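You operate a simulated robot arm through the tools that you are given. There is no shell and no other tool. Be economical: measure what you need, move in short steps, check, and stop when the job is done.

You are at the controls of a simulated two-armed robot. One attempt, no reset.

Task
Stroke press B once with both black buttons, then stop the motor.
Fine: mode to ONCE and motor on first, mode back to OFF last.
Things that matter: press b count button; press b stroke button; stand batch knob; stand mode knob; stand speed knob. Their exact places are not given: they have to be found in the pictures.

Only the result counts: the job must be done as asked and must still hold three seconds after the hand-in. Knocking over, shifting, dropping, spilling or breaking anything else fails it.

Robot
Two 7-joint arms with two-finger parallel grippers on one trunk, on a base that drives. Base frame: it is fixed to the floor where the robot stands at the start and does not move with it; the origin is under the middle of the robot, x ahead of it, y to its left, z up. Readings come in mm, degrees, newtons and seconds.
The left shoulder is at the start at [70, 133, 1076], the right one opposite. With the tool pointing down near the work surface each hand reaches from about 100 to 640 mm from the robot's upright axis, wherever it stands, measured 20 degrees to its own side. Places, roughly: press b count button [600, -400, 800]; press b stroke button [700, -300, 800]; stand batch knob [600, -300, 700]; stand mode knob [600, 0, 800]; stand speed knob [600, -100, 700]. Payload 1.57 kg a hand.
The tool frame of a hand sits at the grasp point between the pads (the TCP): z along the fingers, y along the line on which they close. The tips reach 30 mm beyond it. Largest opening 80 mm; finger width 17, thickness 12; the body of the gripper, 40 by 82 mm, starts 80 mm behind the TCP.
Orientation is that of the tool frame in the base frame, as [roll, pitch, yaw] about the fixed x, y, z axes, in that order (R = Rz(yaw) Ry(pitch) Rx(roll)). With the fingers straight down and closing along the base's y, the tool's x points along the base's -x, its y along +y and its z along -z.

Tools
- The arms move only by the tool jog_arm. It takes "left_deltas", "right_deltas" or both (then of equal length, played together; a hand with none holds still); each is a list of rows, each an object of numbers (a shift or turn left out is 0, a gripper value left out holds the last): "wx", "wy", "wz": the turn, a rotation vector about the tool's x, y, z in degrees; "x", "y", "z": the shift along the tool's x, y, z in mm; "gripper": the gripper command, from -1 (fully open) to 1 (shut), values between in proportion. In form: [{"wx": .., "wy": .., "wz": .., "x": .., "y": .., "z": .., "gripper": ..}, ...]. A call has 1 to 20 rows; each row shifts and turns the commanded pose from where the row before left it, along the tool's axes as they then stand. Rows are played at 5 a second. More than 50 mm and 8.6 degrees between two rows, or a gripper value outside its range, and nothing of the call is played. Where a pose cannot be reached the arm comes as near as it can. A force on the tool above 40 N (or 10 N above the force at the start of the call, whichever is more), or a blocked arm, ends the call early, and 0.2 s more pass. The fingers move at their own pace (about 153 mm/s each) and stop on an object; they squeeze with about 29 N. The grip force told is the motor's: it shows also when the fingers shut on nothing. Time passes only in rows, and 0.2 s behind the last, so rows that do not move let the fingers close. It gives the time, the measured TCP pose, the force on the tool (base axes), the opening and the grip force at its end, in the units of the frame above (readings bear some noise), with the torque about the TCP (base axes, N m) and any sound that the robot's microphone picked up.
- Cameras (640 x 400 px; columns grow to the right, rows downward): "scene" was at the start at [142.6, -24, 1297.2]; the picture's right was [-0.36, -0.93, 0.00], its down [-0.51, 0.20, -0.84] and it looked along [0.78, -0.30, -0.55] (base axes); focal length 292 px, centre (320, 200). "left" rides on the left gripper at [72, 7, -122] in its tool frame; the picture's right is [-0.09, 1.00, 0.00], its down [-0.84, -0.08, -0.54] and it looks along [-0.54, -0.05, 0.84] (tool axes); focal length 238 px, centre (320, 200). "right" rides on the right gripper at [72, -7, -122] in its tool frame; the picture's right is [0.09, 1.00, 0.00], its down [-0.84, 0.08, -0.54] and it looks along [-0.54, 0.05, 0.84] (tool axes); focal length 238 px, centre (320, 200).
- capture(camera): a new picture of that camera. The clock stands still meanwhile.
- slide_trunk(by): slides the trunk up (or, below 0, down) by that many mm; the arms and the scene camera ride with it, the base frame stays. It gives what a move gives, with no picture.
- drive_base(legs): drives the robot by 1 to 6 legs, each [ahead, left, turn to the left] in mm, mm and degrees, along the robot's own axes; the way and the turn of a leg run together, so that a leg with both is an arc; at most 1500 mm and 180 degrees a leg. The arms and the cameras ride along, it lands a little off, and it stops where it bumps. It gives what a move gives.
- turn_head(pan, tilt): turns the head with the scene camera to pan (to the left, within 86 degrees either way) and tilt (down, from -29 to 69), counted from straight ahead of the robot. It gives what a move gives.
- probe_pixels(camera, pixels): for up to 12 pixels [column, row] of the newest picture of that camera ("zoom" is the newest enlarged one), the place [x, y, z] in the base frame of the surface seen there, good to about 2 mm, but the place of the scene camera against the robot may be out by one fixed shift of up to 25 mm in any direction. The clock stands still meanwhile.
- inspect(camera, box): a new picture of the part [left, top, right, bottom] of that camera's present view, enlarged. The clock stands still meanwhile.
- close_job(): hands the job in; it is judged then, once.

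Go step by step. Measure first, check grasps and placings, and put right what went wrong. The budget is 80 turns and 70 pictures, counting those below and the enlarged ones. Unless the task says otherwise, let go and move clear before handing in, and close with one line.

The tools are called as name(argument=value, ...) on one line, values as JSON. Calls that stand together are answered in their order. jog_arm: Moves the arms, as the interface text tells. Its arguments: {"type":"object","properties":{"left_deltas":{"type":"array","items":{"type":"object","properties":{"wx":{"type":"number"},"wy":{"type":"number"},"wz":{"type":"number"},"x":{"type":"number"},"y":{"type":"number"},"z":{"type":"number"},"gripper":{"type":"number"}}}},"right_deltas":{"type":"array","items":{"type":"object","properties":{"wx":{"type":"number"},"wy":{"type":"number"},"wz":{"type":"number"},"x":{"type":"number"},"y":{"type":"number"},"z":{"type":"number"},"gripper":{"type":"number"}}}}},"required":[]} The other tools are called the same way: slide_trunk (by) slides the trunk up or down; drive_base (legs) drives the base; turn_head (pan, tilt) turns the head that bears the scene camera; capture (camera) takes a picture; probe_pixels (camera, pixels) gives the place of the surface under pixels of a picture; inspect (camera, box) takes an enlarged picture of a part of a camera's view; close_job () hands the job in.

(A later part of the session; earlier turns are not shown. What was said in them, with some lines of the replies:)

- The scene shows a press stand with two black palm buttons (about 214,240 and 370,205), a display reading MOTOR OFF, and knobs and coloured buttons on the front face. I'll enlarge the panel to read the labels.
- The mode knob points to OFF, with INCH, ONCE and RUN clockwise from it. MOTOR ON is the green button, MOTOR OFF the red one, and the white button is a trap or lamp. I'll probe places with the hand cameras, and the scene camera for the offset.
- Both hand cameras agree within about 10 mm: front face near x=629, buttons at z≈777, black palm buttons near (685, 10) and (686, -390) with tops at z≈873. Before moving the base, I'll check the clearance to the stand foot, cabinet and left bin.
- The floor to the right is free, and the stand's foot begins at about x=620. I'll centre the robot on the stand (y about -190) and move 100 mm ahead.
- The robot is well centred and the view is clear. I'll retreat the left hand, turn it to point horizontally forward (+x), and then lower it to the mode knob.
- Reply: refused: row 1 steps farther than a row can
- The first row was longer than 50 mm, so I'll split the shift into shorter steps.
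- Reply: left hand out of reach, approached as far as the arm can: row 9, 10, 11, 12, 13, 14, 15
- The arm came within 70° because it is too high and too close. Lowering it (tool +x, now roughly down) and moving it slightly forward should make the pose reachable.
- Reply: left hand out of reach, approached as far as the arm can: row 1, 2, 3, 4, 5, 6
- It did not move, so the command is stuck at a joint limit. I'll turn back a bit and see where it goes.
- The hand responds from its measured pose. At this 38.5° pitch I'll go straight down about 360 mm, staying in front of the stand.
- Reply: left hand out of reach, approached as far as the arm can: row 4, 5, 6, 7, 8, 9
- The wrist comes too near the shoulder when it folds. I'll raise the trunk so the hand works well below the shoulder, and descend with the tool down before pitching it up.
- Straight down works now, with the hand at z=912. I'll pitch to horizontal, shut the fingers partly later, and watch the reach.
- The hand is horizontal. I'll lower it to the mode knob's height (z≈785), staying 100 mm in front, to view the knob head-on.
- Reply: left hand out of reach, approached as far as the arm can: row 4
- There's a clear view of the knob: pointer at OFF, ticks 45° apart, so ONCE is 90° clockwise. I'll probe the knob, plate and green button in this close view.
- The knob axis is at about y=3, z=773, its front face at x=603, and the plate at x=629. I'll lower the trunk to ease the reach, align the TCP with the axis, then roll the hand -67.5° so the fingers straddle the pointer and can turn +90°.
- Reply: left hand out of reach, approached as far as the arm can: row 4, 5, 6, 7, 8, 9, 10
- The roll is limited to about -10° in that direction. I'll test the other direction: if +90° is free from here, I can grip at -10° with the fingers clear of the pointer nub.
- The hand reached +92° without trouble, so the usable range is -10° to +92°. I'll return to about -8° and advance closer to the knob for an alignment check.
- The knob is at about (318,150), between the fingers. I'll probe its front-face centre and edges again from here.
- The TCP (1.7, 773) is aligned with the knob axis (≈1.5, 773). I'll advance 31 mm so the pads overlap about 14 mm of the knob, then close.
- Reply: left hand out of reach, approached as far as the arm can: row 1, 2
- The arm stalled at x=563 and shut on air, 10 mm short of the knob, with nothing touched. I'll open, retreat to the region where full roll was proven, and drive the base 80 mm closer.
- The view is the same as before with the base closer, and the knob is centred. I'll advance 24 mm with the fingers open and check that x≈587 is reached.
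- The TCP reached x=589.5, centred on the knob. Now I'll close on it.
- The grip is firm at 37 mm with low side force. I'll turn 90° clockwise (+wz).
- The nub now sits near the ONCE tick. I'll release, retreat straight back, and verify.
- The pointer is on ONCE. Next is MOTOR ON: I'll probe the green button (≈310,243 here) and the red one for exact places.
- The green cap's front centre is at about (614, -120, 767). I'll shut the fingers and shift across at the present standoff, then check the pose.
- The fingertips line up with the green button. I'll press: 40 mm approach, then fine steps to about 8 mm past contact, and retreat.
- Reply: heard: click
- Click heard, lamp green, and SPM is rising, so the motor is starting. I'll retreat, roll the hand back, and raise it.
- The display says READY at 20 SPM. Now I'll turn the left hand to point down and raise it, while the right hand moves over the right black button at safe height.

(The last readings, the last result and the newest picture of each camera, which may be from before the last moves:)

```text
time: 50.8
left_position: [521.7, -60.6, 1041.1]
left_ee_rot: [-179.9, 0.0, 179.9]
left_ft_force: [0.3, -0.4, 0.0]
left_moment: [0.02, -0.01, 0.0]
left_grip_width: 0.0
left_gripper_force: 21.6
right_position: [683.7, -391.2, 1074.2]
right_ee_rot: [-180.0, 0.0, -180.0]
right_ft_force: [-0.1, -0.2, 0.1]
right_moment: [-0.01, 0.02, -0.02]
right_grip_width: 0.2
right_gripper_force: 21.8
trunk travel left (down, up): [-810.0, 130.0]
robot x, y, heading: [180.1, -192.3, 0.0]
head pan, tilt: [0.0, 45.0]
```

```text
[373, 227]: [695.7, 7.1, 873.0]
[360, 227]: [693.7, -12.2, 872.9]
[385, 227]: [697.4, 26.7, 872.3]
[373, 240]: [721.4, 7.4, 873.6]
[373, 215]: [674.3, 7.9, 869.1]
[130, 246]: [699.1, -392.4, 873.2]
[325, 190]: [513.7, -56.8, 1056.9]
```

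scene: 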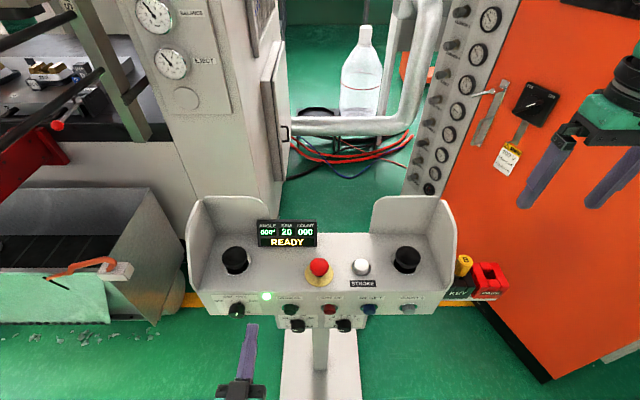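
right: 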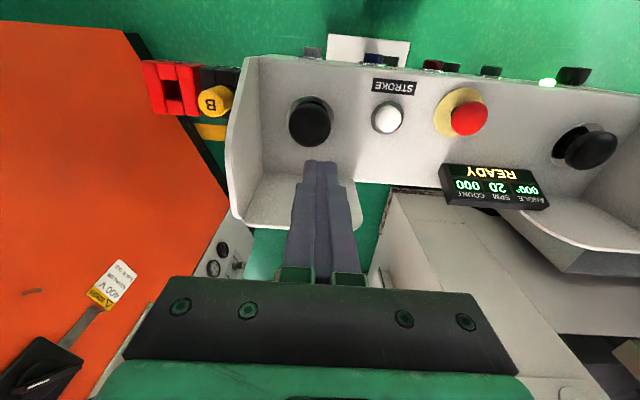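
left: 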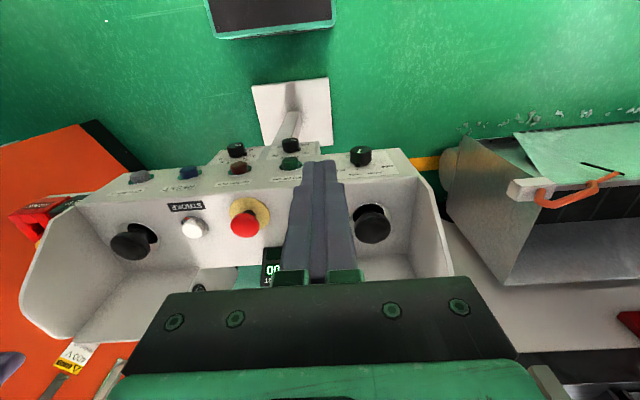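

Black button tops: right centre ≈ (700, -400, 874), left ≈ (698, 4, 873). I'll bring both closed hands above them, with tips about 20 mm over the caps.

jog_arm(left_deltas=[{"x": -35, "y": 13}, {"x": -35, "y": 13}, {"x": -35, "y": 13}, {"x": -35, "y": 13}, {"x": -36, "y": 12}, {"z": 30}, {"z": 30}, {"z": 30}, {"z": 27}, {}], right_deltas=[{"x": -16, "y": -9}, {}, {}, {}, {}, {"z": 37}, {"z": 37}, {"z": 37}, {"z": 37}, {}])

capture(camera="right")

capture(camera="left")

capture(camera="scene")

```text
time: 53.0
left_position: [697.9, 5.0, 922.5]
left_ee_rot: [-179.8, 0.0, 179.7]
left_ft_force: [0.7, -0.2, 0.5]
left_moment: [-0.01, 0.01, 0.02]
left_grip_width: 0.0
left_gripper_force: 21.6
right_position: [699.2, -398.5, 925.1]
right_ee_rot: [-180.0, 0.0, -179.9]
right_ft_force: [-0.4, -0.3, -0.3]
right_moment: [-0.03, 0.03, -0.01]
right_grip_width: 0.0
right_gripper_force: 21.5
trunk travel left (down, up): [-810.0, 130.0]
robot x, y, heading: [179.8, -192.4, -0.3]
head pan, tilt: [0.0, 45.0]
```

```text
38 pictures are left
```

right: 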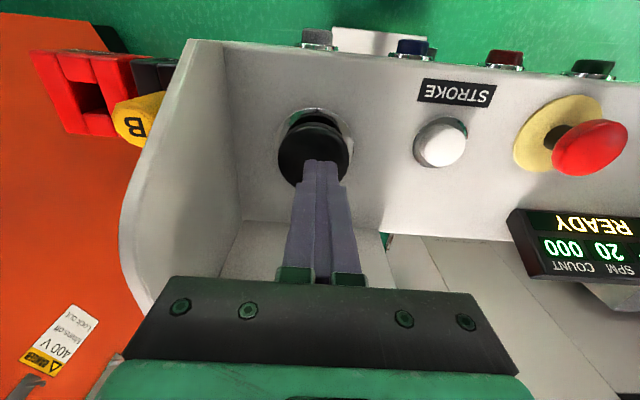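

```text
37 pictures are left
```

left: 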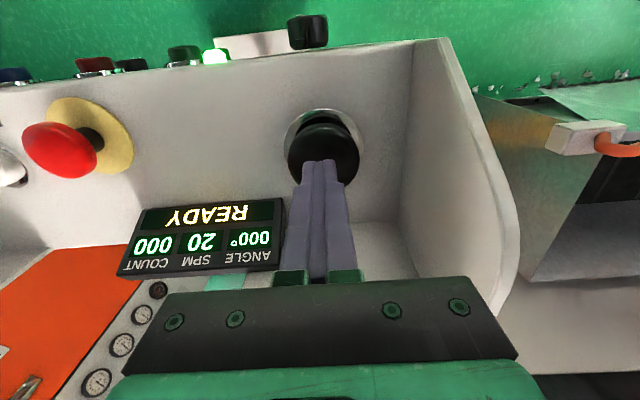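

```text
36 pictures are left
```

scene: 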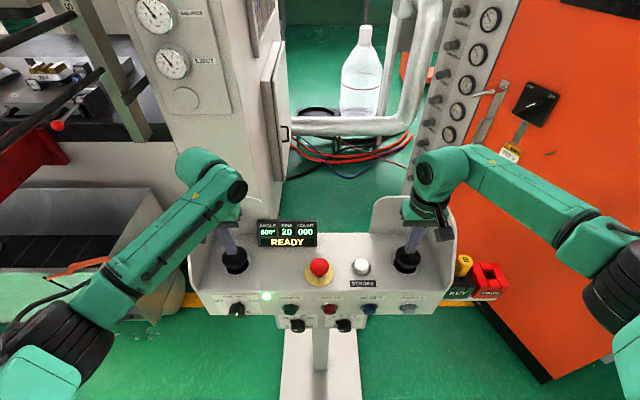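

Both closed fingertips are over their caps and the display is READY. I'll equalise heights and press both together, going about 9 mm below the cap top.

jog_arm(left_deltas=[{"z": 12}, {}, {"z": 8}, {"z": 7}, {}], right_deltas=[{"z": 14.5}, {}, {"z": 8}, {"z": 7}, {}])

capture(camera="left")

```text
time: 54.2
left_position: [697.4, 5.4, 897.7]
left_ee_rot: [-179.8, 0.1, 179.7]
left_ft_force: [2.5, -0.8, 3.7]
left_moment: [-0.01, -0.03, -0.03]
left_grip_width: 0.1
left_gripper_force: 21.2
right_position: [699.6, -397.8, 898.0]
right_ee_rot: [179.9, 0.1, 180.0]
right_ft_force: [-0.1, 2.6, 4.5]
right_moment: [0.08, 0.0, -0.01]
right_grip_width: 0.0
right_gripper_force: 21.3
trunk travel left (down, up): [-810.0, 130.0]
robot x, y, heading: [179.5, -196.0, 0.2]
head pan, tilt: [0.0, 45.0]
heard: click, click
```

```text
35 pictures are left
```

left: 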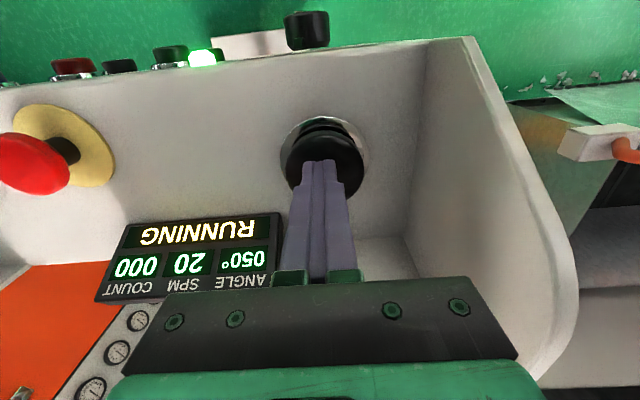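

Two clicks, and the display shows RUNNING at 050°. I'll hold both down through the downstroke.

jog_arm(left_deltas=[{"z": 1}, {}, {}, {}, {}, {}, {}], right_deltas=[{"z": 1}, {}, {}, {}, {}, {}, {}])

inspect(camera="left", box=[90, 190, 290, 310])

```text
time: 55.8
left_position: [698.9, 4.0, 897.5]
left_ee_rot: [-179.9, 0.0, 179.7]
left_ft_force: [1.9, -0.7, 4.6]
left_moment: [-0.06, -0.09, 0.0]
left_grip_width: 0.0
left_gripper_force: 21.3
right_position: [699.3, -399.0, 896.9]
right_ee_rot: [179.9, 0.1, 180.0]
right_ft_force: [0.7, 1.7, 5.3]
right_moment: [0.05, -0.01, 0.01]
right_grip_width: 0.1
right_gripper_force: 21.7
trunk travel left (down, up): [-810.0, 130.0]
robot x, y, heading: [180.1, -196.1, -0.0]
head pan, tilt: [0.0, 45.0]
```

```text
3.20 times, centred on (190, 250) of left
```

zoom: 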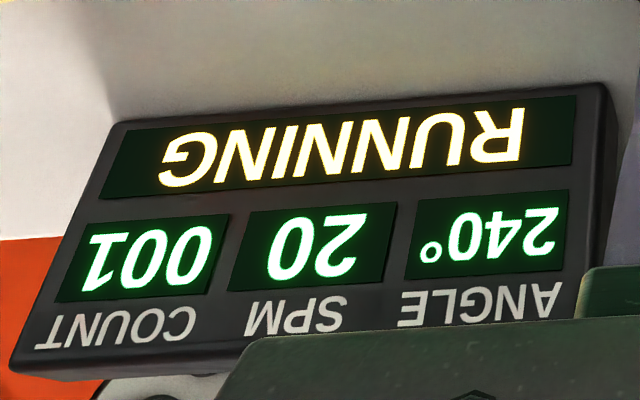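

The count is 001 at 240°. I'll hold about 0.6 s more so it is nearly back at the top, then lift both hands together.

jog_arm(left_deltas=[{}, {}, {}, {"z": -15}, {"z": -25}, {"z": -30}, {}], right_deltas=[{}, {}, {}, {"z": -15}, {"z": -25}, {"z": -30}, {}])

capture(camera="scene")

inspect(camera="scene", box=[180, 200, 340, 320])

```text
time: 57.4
left_position: [699.3, 4.1, 965.3]
left_ee_rot: [-179.8, -0.2, 179.7]
left_ft_force: [-0.6, -0.1, 0.4]
left_moment: [0.0, 0.0, 0.01]
left_grip_width: 0.0
left_gripper_force: 21.2
right_position: [699.2, -399.2, 964.5]
right_ee_rot: [-180.0, 0.0, -180.0]
right_ft_force: [-0.7, 0.1, 0.0]
right_moment: [0.03, 0.0, -0.02]
right_grip_width: 0.0
right_gripper_force: 20.6
trunk travel left (down, up): [-810.0, 130.0]
robot x, y, heading: [179.9, -194.6, 0.0]
head pan, tilt: [0.0, 45.0]
```

```text
33 pictures are left
```

scene: 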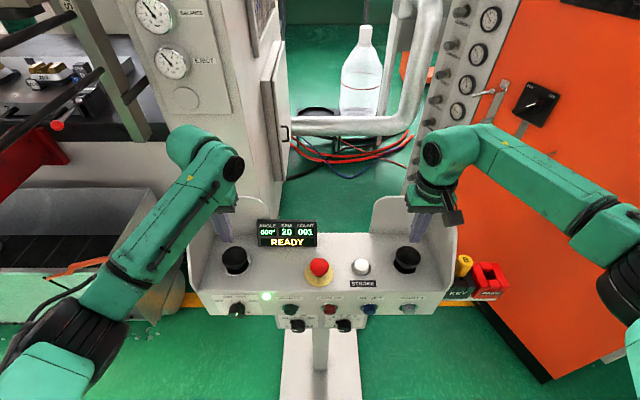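

```text
3.33 times, centred on (260, 260) of scene
```

zoom: 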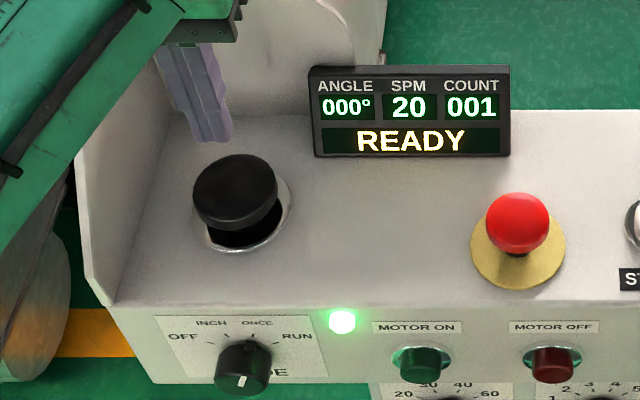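

Exactly one stroke: 000°, READY, count 001. Now I'll take the left hand back along the same path to stop the motor, and raise the right hand clear.

jog_arm(left_deltas=[{"z": -38}, {"z": -38}, {"x": 35, "y": -13}, {"x": 35, "y": -13}, {"x": 35, "y": -13}, {"x": 35, "y": -13}, {"x": 37, "y": -12}, {"z": 38}, {"z": 38}, {"z": 38}, {"z": 38}, {"z": 38}, {}], right_deltas=[{"z": -35}, {"z": -35}, {"z": -35}, {"z": -35}, {"x": 30}, {"x": 30}, {"x": 30}, {}, {}, {}, {}, {}, {}])

jog_arm(left_deltas=[{"wy": -8.2}, {"wy": -8.2}, {"wy": -8.2}, {"wy": -8.2}, {"wy": -8.2}, {"wy": -8.2}, {"wy": -8.2}, {"wy": -8.2}, {"wy": -8.2}, {"wy": -8.1}, {"wy": -8.1}, {}])

```text
time: 60.2
left_position: [522.1, -57.4, 850.8]
left_ee_rot: [-179.8, 0.0, 179.8]
left_ft_force: [0.1, -0.6, 0.1]
left_moment: [0.0, 0.01, -0.04]
left_grip_width: 0.1
left_gripper_force: 21.1
right_position: [609.2, -399.3, 1105.3]
right_ee_rot: [-180.0, 0.1, -179.9]
right_ft_force: [-1.1, 0.0, -0.8]
right_moment: [0.01, 0.01, -0.01]
right_grip_width: 0.2
right_gripper_force: 21.1
trunk travel left (down, up): [-810.0, 130.0]
robot x, y, heading: [180.0, -195.3, -0.1]
head pan, tilt: [0.0, 45.0]
```

```text
time: 62.8
left_position: [521.3, -59.9, 851.9]
left_ee_rot: [-69.0, 89.8, -69.2]
left_ft_force: [1.0, 0.4, 0.5]
left_moment: [-0.04, 0.01, -0.02]
left_grip_width: 0.0
left_gripper_force: 20.9
right_position: [610.8, -400.5, 1105.5]
right_ee_rot: [-179.9, 0.0, 180.0]
right_ft_force: [-0.5, 0.3, -0.9]
right_moment: [0.02, 0.01, -0.03]
right_grip_width: 0.0
right_gripper_force: 20.9
trunk travel left (down, up): [-810.0, 130.0]
robot x, y, heading: [179.0, -190.3, -0.2]
head pan, tilt: [0.0, 45.0]
```

The hand is horizontal again. I'll move it in front of the red MOTOR OFF button (about y=-212, z=767).

jog_arm(left_deltas=[{"x": 21, "y": -38}, {"x": 21, "y": -38}, {"x": 21, "y": -38}, {"x": 21, "y": -38}, {}])

capture(camera="left")

```text
time: 64.0
left_position: [520.8, -211.1, 768.8]
left_ee_rot: [-78.1, 89.7, -78.4]
left_ft_force: [-0.2, -0.7, 0.1]
left_moment: [0.01, 0.0, 0.0]
left_grip_width: 0.0
left_gripper_force: 21.4
right_position: [610.3, -398.8, 1105.0]
right_ee_rot: [-180.0, 0.1, -180.0]
right_ft_force: [-0.1, -0.4, 0.0]
right_moment: [-0.04, 0.02, 0.07]
right_grip_width: 0.0
right_gripper_force: 21.4
trunk travel left (down, up): [-810.0, 130.0]
robot x, y, heading: [179.2, -196.7, 0.1]
head pan, tilt: [0.0, 45.0]
```

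```text
31 pictures are left
```

left: 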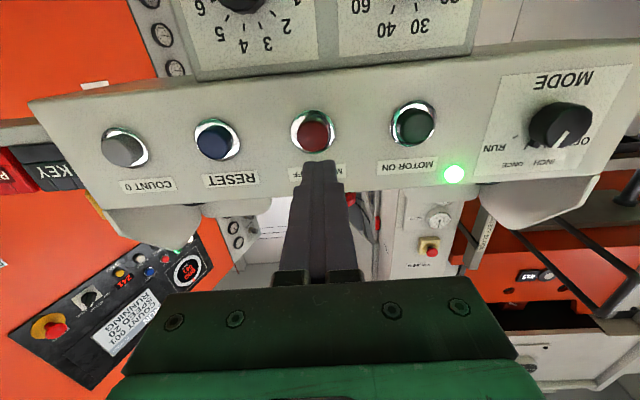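

The fingertips are in front of the red button (314,135); I'll probe its centre to confirm.

probe_pixels(camera="left", pixels=[[315, 137], [306, 137], [323, 137], [315, 128], [315, 146], [414, 130]])

```text
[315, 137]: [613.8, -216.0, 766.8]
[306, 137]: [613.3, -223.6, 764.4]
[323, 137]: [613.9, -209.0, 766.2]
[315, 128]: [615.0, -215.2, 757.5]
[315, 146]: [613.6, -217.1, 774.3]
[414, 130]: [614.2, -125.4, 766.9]
```

The red cap's centre is (614, -215, 767). I'll nudge -3 mm in y and press.

jog_arm(left_deltas=[{"y": -3, "x": 2, "z": 20}, {"z": 20}, {"z": 16}, {"z": 4}, {"z": 4}, {"z": 4}, {"z": 3}, {}])

inspect(camera="scene", box=[180, 200, 340, 320])

```text
time: 66.0
left_position: [586.2, -188.9, 752.5]
left_ee_rot: [106.3, 87.2, 106.5]
left_ft_force: [-0.1, -0.3, -0.5]
left_moment: [0.03, -0.01, 0.0]
left_grip_width: 0.1
left_gripper_force: 20.9
right_position: [611.2, -400.8, 1105.9]
right_ee_rot: [-180.0, 0.0, -179.9]
right_ft_force: [0.1, 0.5, 0.3]
right_moment: [0.0, -0.03, -0.02]
right_grip_width: 0.0
right_gripper_force: 21.1
trunk travel left (down, up): [-810.0, 130.0]
robot x, y, heading: [178.2, -193.0, -0.1]
head pan, tilt: [0.0, 45.0]
stopped in row 8 (left hand): the arm was blocked; the commanded pose is now the measured one
```

```text
3.33 times, centred on (260, 260) of scene
```

zoom: 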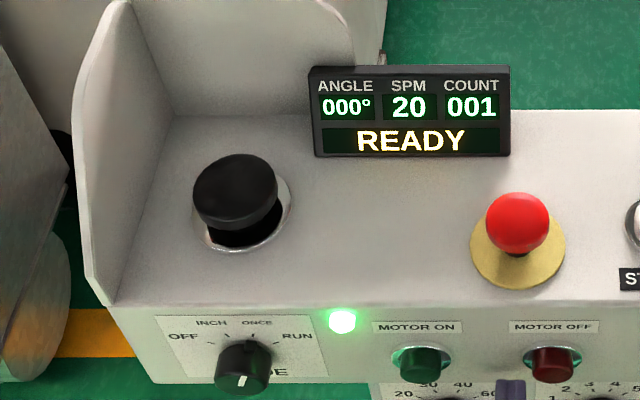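

The arm was blocked and deviated to (586, -189, 752) without pressing. I'll see what's around it.

capture(camera="left")

capture(camera="scene")

```text
29 pictures are left
```

left: 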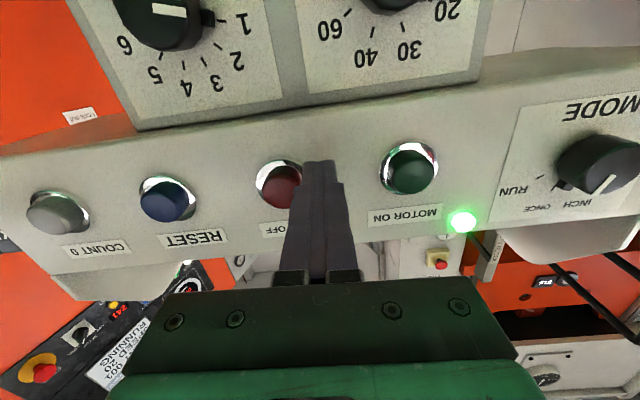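

```text
28 pictures are left
```

scene: 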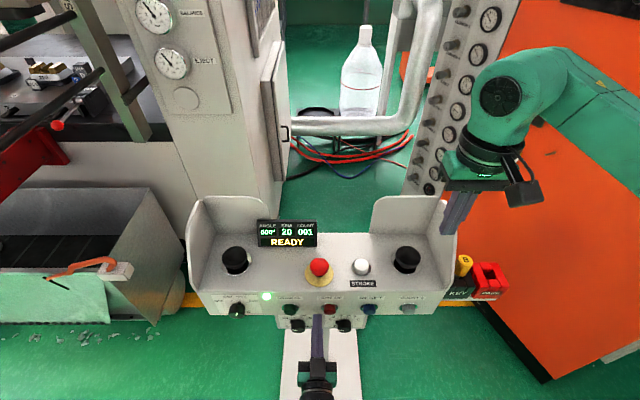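

The lower knobs still read as before and nothing was displaced; the arm just hit its own limit at this roll. I'll retreat and use the +82° roll that worked for the green button.

jog_arm(left_deltas=[{"z": -25}, {"z": -25}, {"z": -10}, {"wz": 8}, {"wz": 8}, {"wz": 8}, {"wz": 8}, {"wz": 8}, {"wz": 8}, {"wz": 8}, {"wz": 8}, {"wz": 8}, {"wz": 8}, {}])

```text
time: 69.0
left_position: [526.6, -191.4, 753.2]
left_ee_rot: [90.8, 7.5, 90.4]
left_ft_force: [-0.1, -0.4, 0.5]
left_moment: [0.03, 0.0, -0.01]
left_grip_width: 0.5
left_gripper_force: 21.4
right_position: [610.6, -399.3, 1105.3]
right_ee_rot: [-179.9, 0.1, -179.9]
right_ft_force: [0.5, -0.5, -0.3]
right_moment: [-0.01, -0.02, 0.01]
right_grip_width: 0.2
right_gripper_force: 21.8
trunk travel left (down, up): [-810.0, 130.0]
robot x, y, heading: [180.8, -191.9, -0.1]
head pan, tilt: [0.0, 45.0]
```

The roll succeeded. I'll align to (y -215, z 767) and advance to just short of the cap.

jog_arm(left_deltas=[{"x": -25.2, "y": 10.8}, {"z": 20}, {"z": 20}, {"z": 8}, {}])

capture(camera="left")

```text
time: 70.2
left_position: [575.6, -213.7, 766.6]
left_ee_rot: [90.8, 7.5, 90.2]
left_ft_force: [0.4, -0.3, -0.3]
left_moment: [0.0, -0.01, -0.01]
left_grip_width: 0.1
left_gripper_force: 21.6
right_position: [611.6, -399.6, 1105.7]
right_ee_rot: [180.0, 0.0, -179.9]
right_ft_force: [1.0, -0.6, -0.3]
right_moment: [-0.03, -0.03, -0.03]
right_grip_width: 0.0
right_gripper_force: 21.0
trunk travel left (down, up): [-810.0, 130.0]
robot x, y, heading: [177.2, -192.6, -0.0]
head pan, tilt: [0.0, 45.0]
```

```text
27 pictures are left
```

left: 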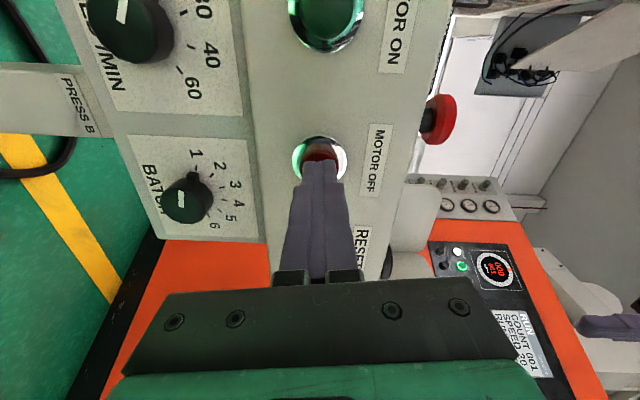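

The arm is aligned on the red button (320,155) and 8 mm from contact. I'll press now.

jog_arm(left_deltas=[{"z": 6}, {"z": 4}, {"z": 3}, {"z": 3}, {}])

inspect(camera="scene", box=[180, 200, 340, 320])

```text
time: 71.4
left_position: [587.4, -205.5, 759.2]
left_ee_rot: [91.3, 6.4, 90.4]
left_ft_force: [-2.3, -1.2, -0.4]
left_moment: [0.01, -0.01, -0.07]
left_grip_width: 0.0
left_gripper_force: 21.7
right_position: [610.0, -400.7, 1104.9]
right_ee_rot: [-179.9, -0.1, 180.0]
right_ft_force: [-0.4, 0.4, 0.1]
right_moment: [0.01, -0.03, 0.04]
right_grip_width: 0.2
right_gripper_force: 21.3
trunk travel left (down, up): [-810.0, 130.0]
robot x, y, heading: [176.8, -190.6, 0.2]
head pan, tilt: [0.0, 45.0]
```

```text
3.33 times, centred on (260, 260) of scene
```

zoom: 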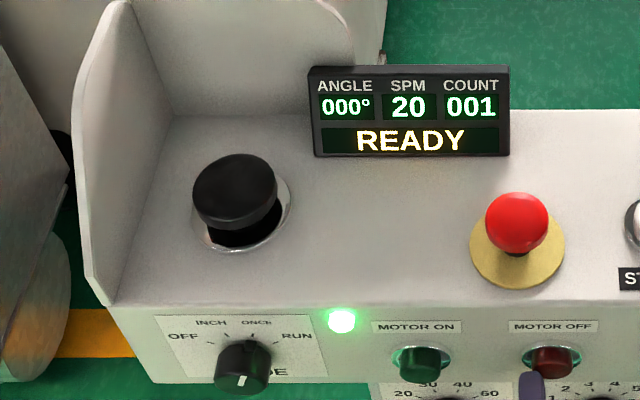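

The arm drifts as it meets the button, so something in its own linkage blocks it at this lateral position. I'll retreat and shift the base 90 mm right, repeating the geometry that worked for the green button.

jog_arm(left_deltas=[{"z": -25}, {"z": -25}, {}])

drive_base(legs=[[0, -92, 0]])

```text
time: 72.2
left_position: [542.1, -214.5, 769.9]
left_ee_rot: [90.8, 7.7, 90.3]
left_ft_force: [-0.2, 0.1, -0.7]
left_moment: [0.03, -0.01, -0.01]
left_grip_width: 0.0
left_gripper_force: 21.3
right_position: [610.3, -398.7, 1104.2]
right_ee_rot: [180.0, 0.0, 179.9]
right_ft_force: [0.3, 0.1, 0.2]
right_moment: [0.04, -0.01, -0.02]
right_grip_width: 0.0
right_gripper_force: 20.8
trunk travel left (down, up): [-810.0, 130.0]
robot x, y, heading: [179.0, -196.3, 0.0]
head pan, tilt: [0.0, 45.0]
heard: click
```

```text
time: 73.3
left_position: [540.5, -302.5, 768.8]
left_ee_rot: [90.8, 7.7, 90.4]
left_ft_force: [-0.3, -0.5, -0.4]
left_moment: [0.01, -0.01, 0.0]
left_grip_width: 0.0
left_gripper_force: 21.4
right_position: [610.1, -490.2, 1105.8]
right_ee_rot: [-179.8, 0.0, 180.0]
right_ft_force: [0.1, 0.3, 0.0]
right_moment: [-0.01, -0.01, -0.02]
right_grip_width: 0.0
right_gripper_force: 21.3
trunk travel left (down, up): [-810.0, 130.0]
robot x, y, heading: [182.5, -285.3, 0.3]
head pan, tilt: [0.0, 45.0]
```

A click sounded during the retreat, so the button may have registered. I'll check the display.

capture(camera="scene")

inspect(camera="scene", box=[110, 200, 310, 320])

```text
25 pictures are left
```

scene: 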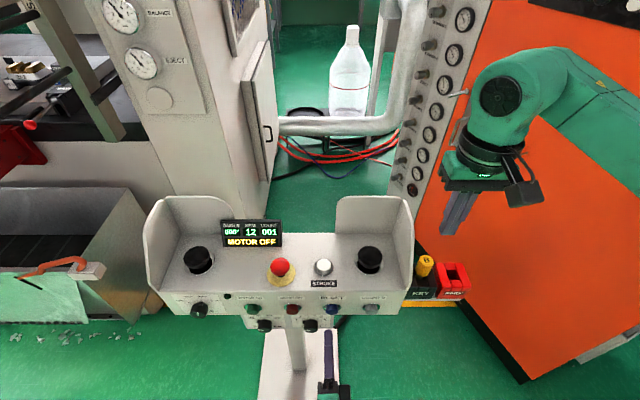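

```text
3.20 times, centred on (210, 260) of scene
```

zoom: 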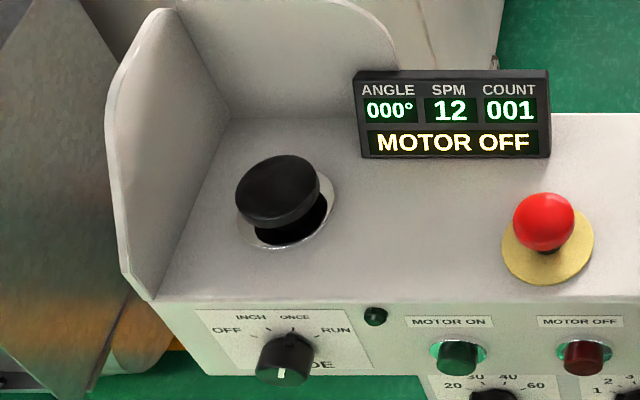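

MOTOR OFF, SPM coasting down, lamp out. Now I'll drive back left and take the hand to the mode knob at the +82° roll.

drive_base(legs=[[0, 92, 0]])

jog_arm(left_deltas=[{"x": 36, "y": 5.5}, {"x": 36, "y": 5.5}, {"x": 36, "y": 5.5}, {"x": 36, "y": 5.5}, {"x": 36, "y": 5.5}, {"x": 34, "y": 5.5, "gripper": -1}, {}, {}])

capture(camera="left")

```text
time: 74.4
left_position: [541.1, -214.1, 769.0]
left_ee_rot: [90.8, 7.5, 90.3]
left_ft_force: [-0.2, 1.0, 0.2]
left_moment: [0.0, 0.01, 0.01]
left_grip_width: 0.1
left_gripper_force: 21.4
right_position: [611.0, -399.2, 1104.8]
right_ee_rot: [179.9, 0.0, 179.9]
right_ft_force: [-0.3, -0.3, -0.4]
right_moment: [-0.01, 0.0, -0.02]
right_grip_width: 0.0
right_gripper_force: 21.3
trunk travel left (down, up): [-810.0, 130.0]
robot x, y, heading: [180.0, -195.2, 0.1]
head pan, tilt: [0.0, 45.0]
```

```text
time: 76.2
left_position: [539.7, 6.0, 772.0]
left_ee_rot: [90.8, 7.6, 90.3]
left_ft_force: [-0.7, 0.3, 0.6]
left_moment: [-0.01, 0.03, 0.01]
left_grip_width: 79.9
left_gripper_force: 0.0
right_position: [610.0, -399.7, 1104.8]
right_ee_rot: [180.0, -0.1, 180.0]
right_ft_force: [0.2, -0.2, -0.1]
right_moment: [0.0, -0.01, -0.01]
right_grip_width: 0.2
right_gripper_force: 21.7
trunk travel left (down, up): [-810.0, 130.0]
robot x, y, heading: [181.2, -193.8, 0.2]
head pan, tilt: [0.0, 45.0]
```

```text
23 pictures are left
```

left: 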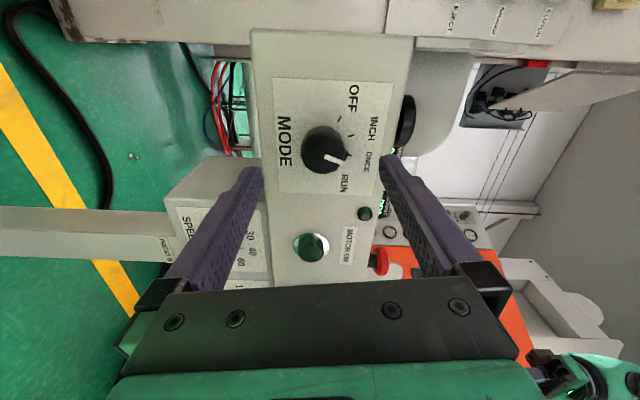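

The view matches the earlier release pose, about 3 mm off in y. I'll correct, advance 49 mm, and close.

jog_arm(left_deltas=[{"x": -3.5, "y": 0.7}, {"z": 20}, {"z": 20}, {"z": 9}, {}, {"gripper": 1}, {}, {}])

```text
time: 78.0
left_position: [589.3, 0.2, 775.3]
left_ee_rot: [90.6, 7.6, 90.4]
left_ft_force: [1.6, 1.5, 8.4]
left_moment: [0.01, -0.26, -0.04]
left_grip_width: 37.1
left_gripper_force: 43.5
right_position: [609.5, -400.9, 1104.8]
right_ee_rot: [-180.0, 0.1, 180.0]
right_ft_force: [0.3, -0.2, -0.3]
right_moment: [0.04, 0.02, -0.02]
right_grip_width: 0.0
right_gripper_force: 21.7
trunk travel left (down, up): [-810.0, 130.0]
robot x, y, heading: [179.3, -192.2, -0.1]
head pan, tilt: [0.0, 45.0]
```

The grip holds at 37 mm, slightly off centre. I'll ease by 2 mm and turn 90° counter-clockwise back to OFF.

jog_arm(left_deltas=[{"x": 2, "y": -1}, {"wz": -8.2}, {"wz": -8.2}, {"wz": -8.2}, {"wz": -8.2}, {"wz": -8.2}, {"wz": -8.2}, {"wz": -8.2}, {"wz": -8.2}, {"wz": -8.2}, {"wz": -8.2}, {"wz": -8.2}, {}])

capture(camera="left")

```text
time: 80.8
left_position: [589.5, 0.4, 771.4]
left_ee_rot: [-96.2, 82.1, -96.0]
left_ft_force: [11.3, -1.0, 11.8]
left_moment: [0.27, -1.08, 0.23]
left_grip_width: 37.2
left_gripper_force: 43.7
right_position: [611.5, -401.0, 1104.1]
right_ee_rot: [179.9, -0.1, 180.0]
right_ft_force: [0.4, 0.3, 0.7]
right_moment: [0.03, -0.05, -0.01]
right_grip_width: 0.0
right_gripper_force: 21.7
trunk travel left (down, up): [-810.0, 130.0]
robot x, y, heading: [179.1, -196.1, 0.3]
head pan, tilt: [0.0, 45.0]
```

```text
22 pictures are left
```

left: 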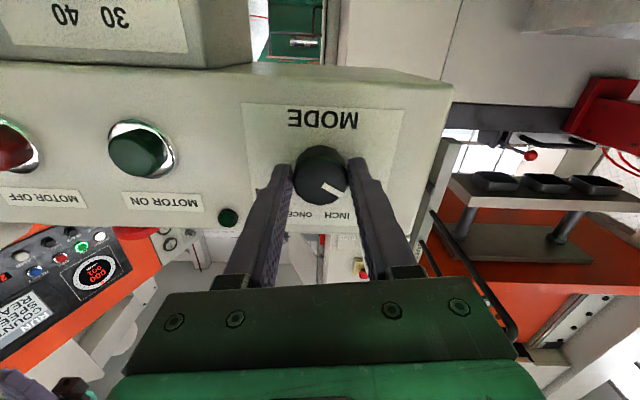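

It looks the same as the initial grip at OFF. I'll release, retreat and verify.

jog_arm(left_deltas=[{"gripper": -1}, {}, {"z": -25}, {"z": -25}, {"z": -25}, {}])

inspect(camera="left", box=[240, 60, 400, 190])

capture(camera="scene")

inspect(camera="scene", box=[200, 200, 360, 340])

```text
time: 82.2
left_position: [513.2, 1.2, 772.3]
left_ee_rot: [-95.8, 82.3, -95.5]
left_ft_force: [0.9, -0.5, 0.1]
left_moment: [0.01, 0.01, 0.0]
left_grip_width: 80.3
left_gripper_force: 0.1
right_position: [610.7, -400.0, 1105.7]
right_ee_rot: [-179.9, 0.0, 179.9]
right_ft_force: [-0.7, -0.1, 0.1]
right_moment: [0.0, -0.04, -0.02]
right_grip_width: 0.0
right_gripper_force: 21.4
trunk travel left (down, up): [-810.0, 130.0]
robot x, y, heading: [179.5, -194.8, -0.1]
head pan, tilt: [0.0, 45.0]
```

```text
3.08 times, centred on (320, 125) of left
```

zoom: 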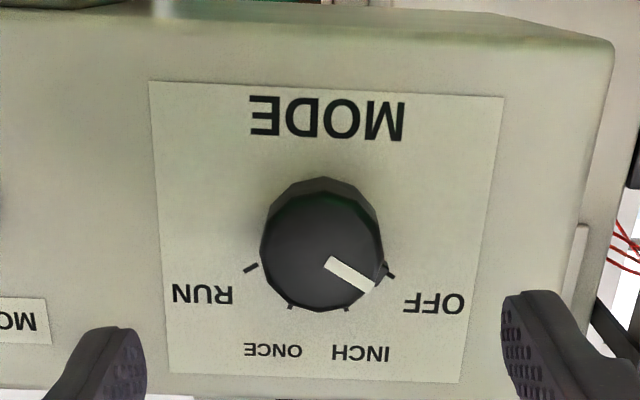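

```text
20 pictures are left
```

scene: 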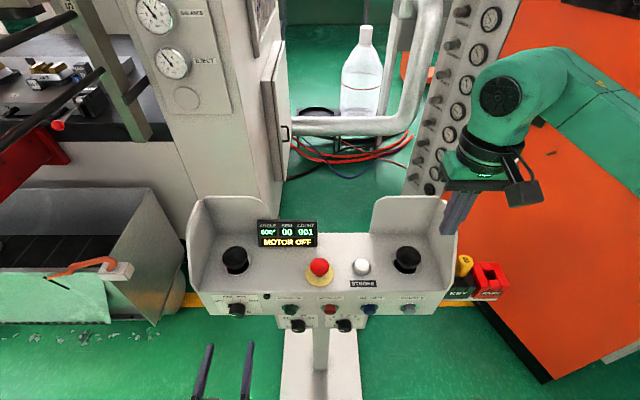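

```text
2.86 times, centred on (280, 270) of scene
```

zoom: 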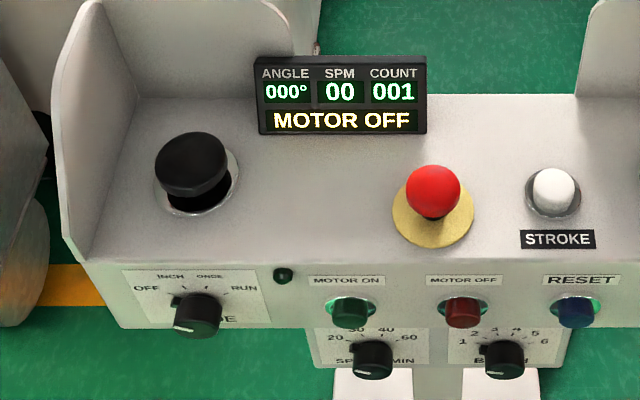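

The mode pointer is on OFF, the display reads MOTOR OFF with SPM 00, angle 000° and count 001, and the speed and batch knobs are unchanged. Both hands are clear, so I'm handing in.

close_job()

```text
The job is handed in.
```

Press B made one stroke (count 001) from both black buttons, the motor is stopped, and the mode knob is back at OFF.
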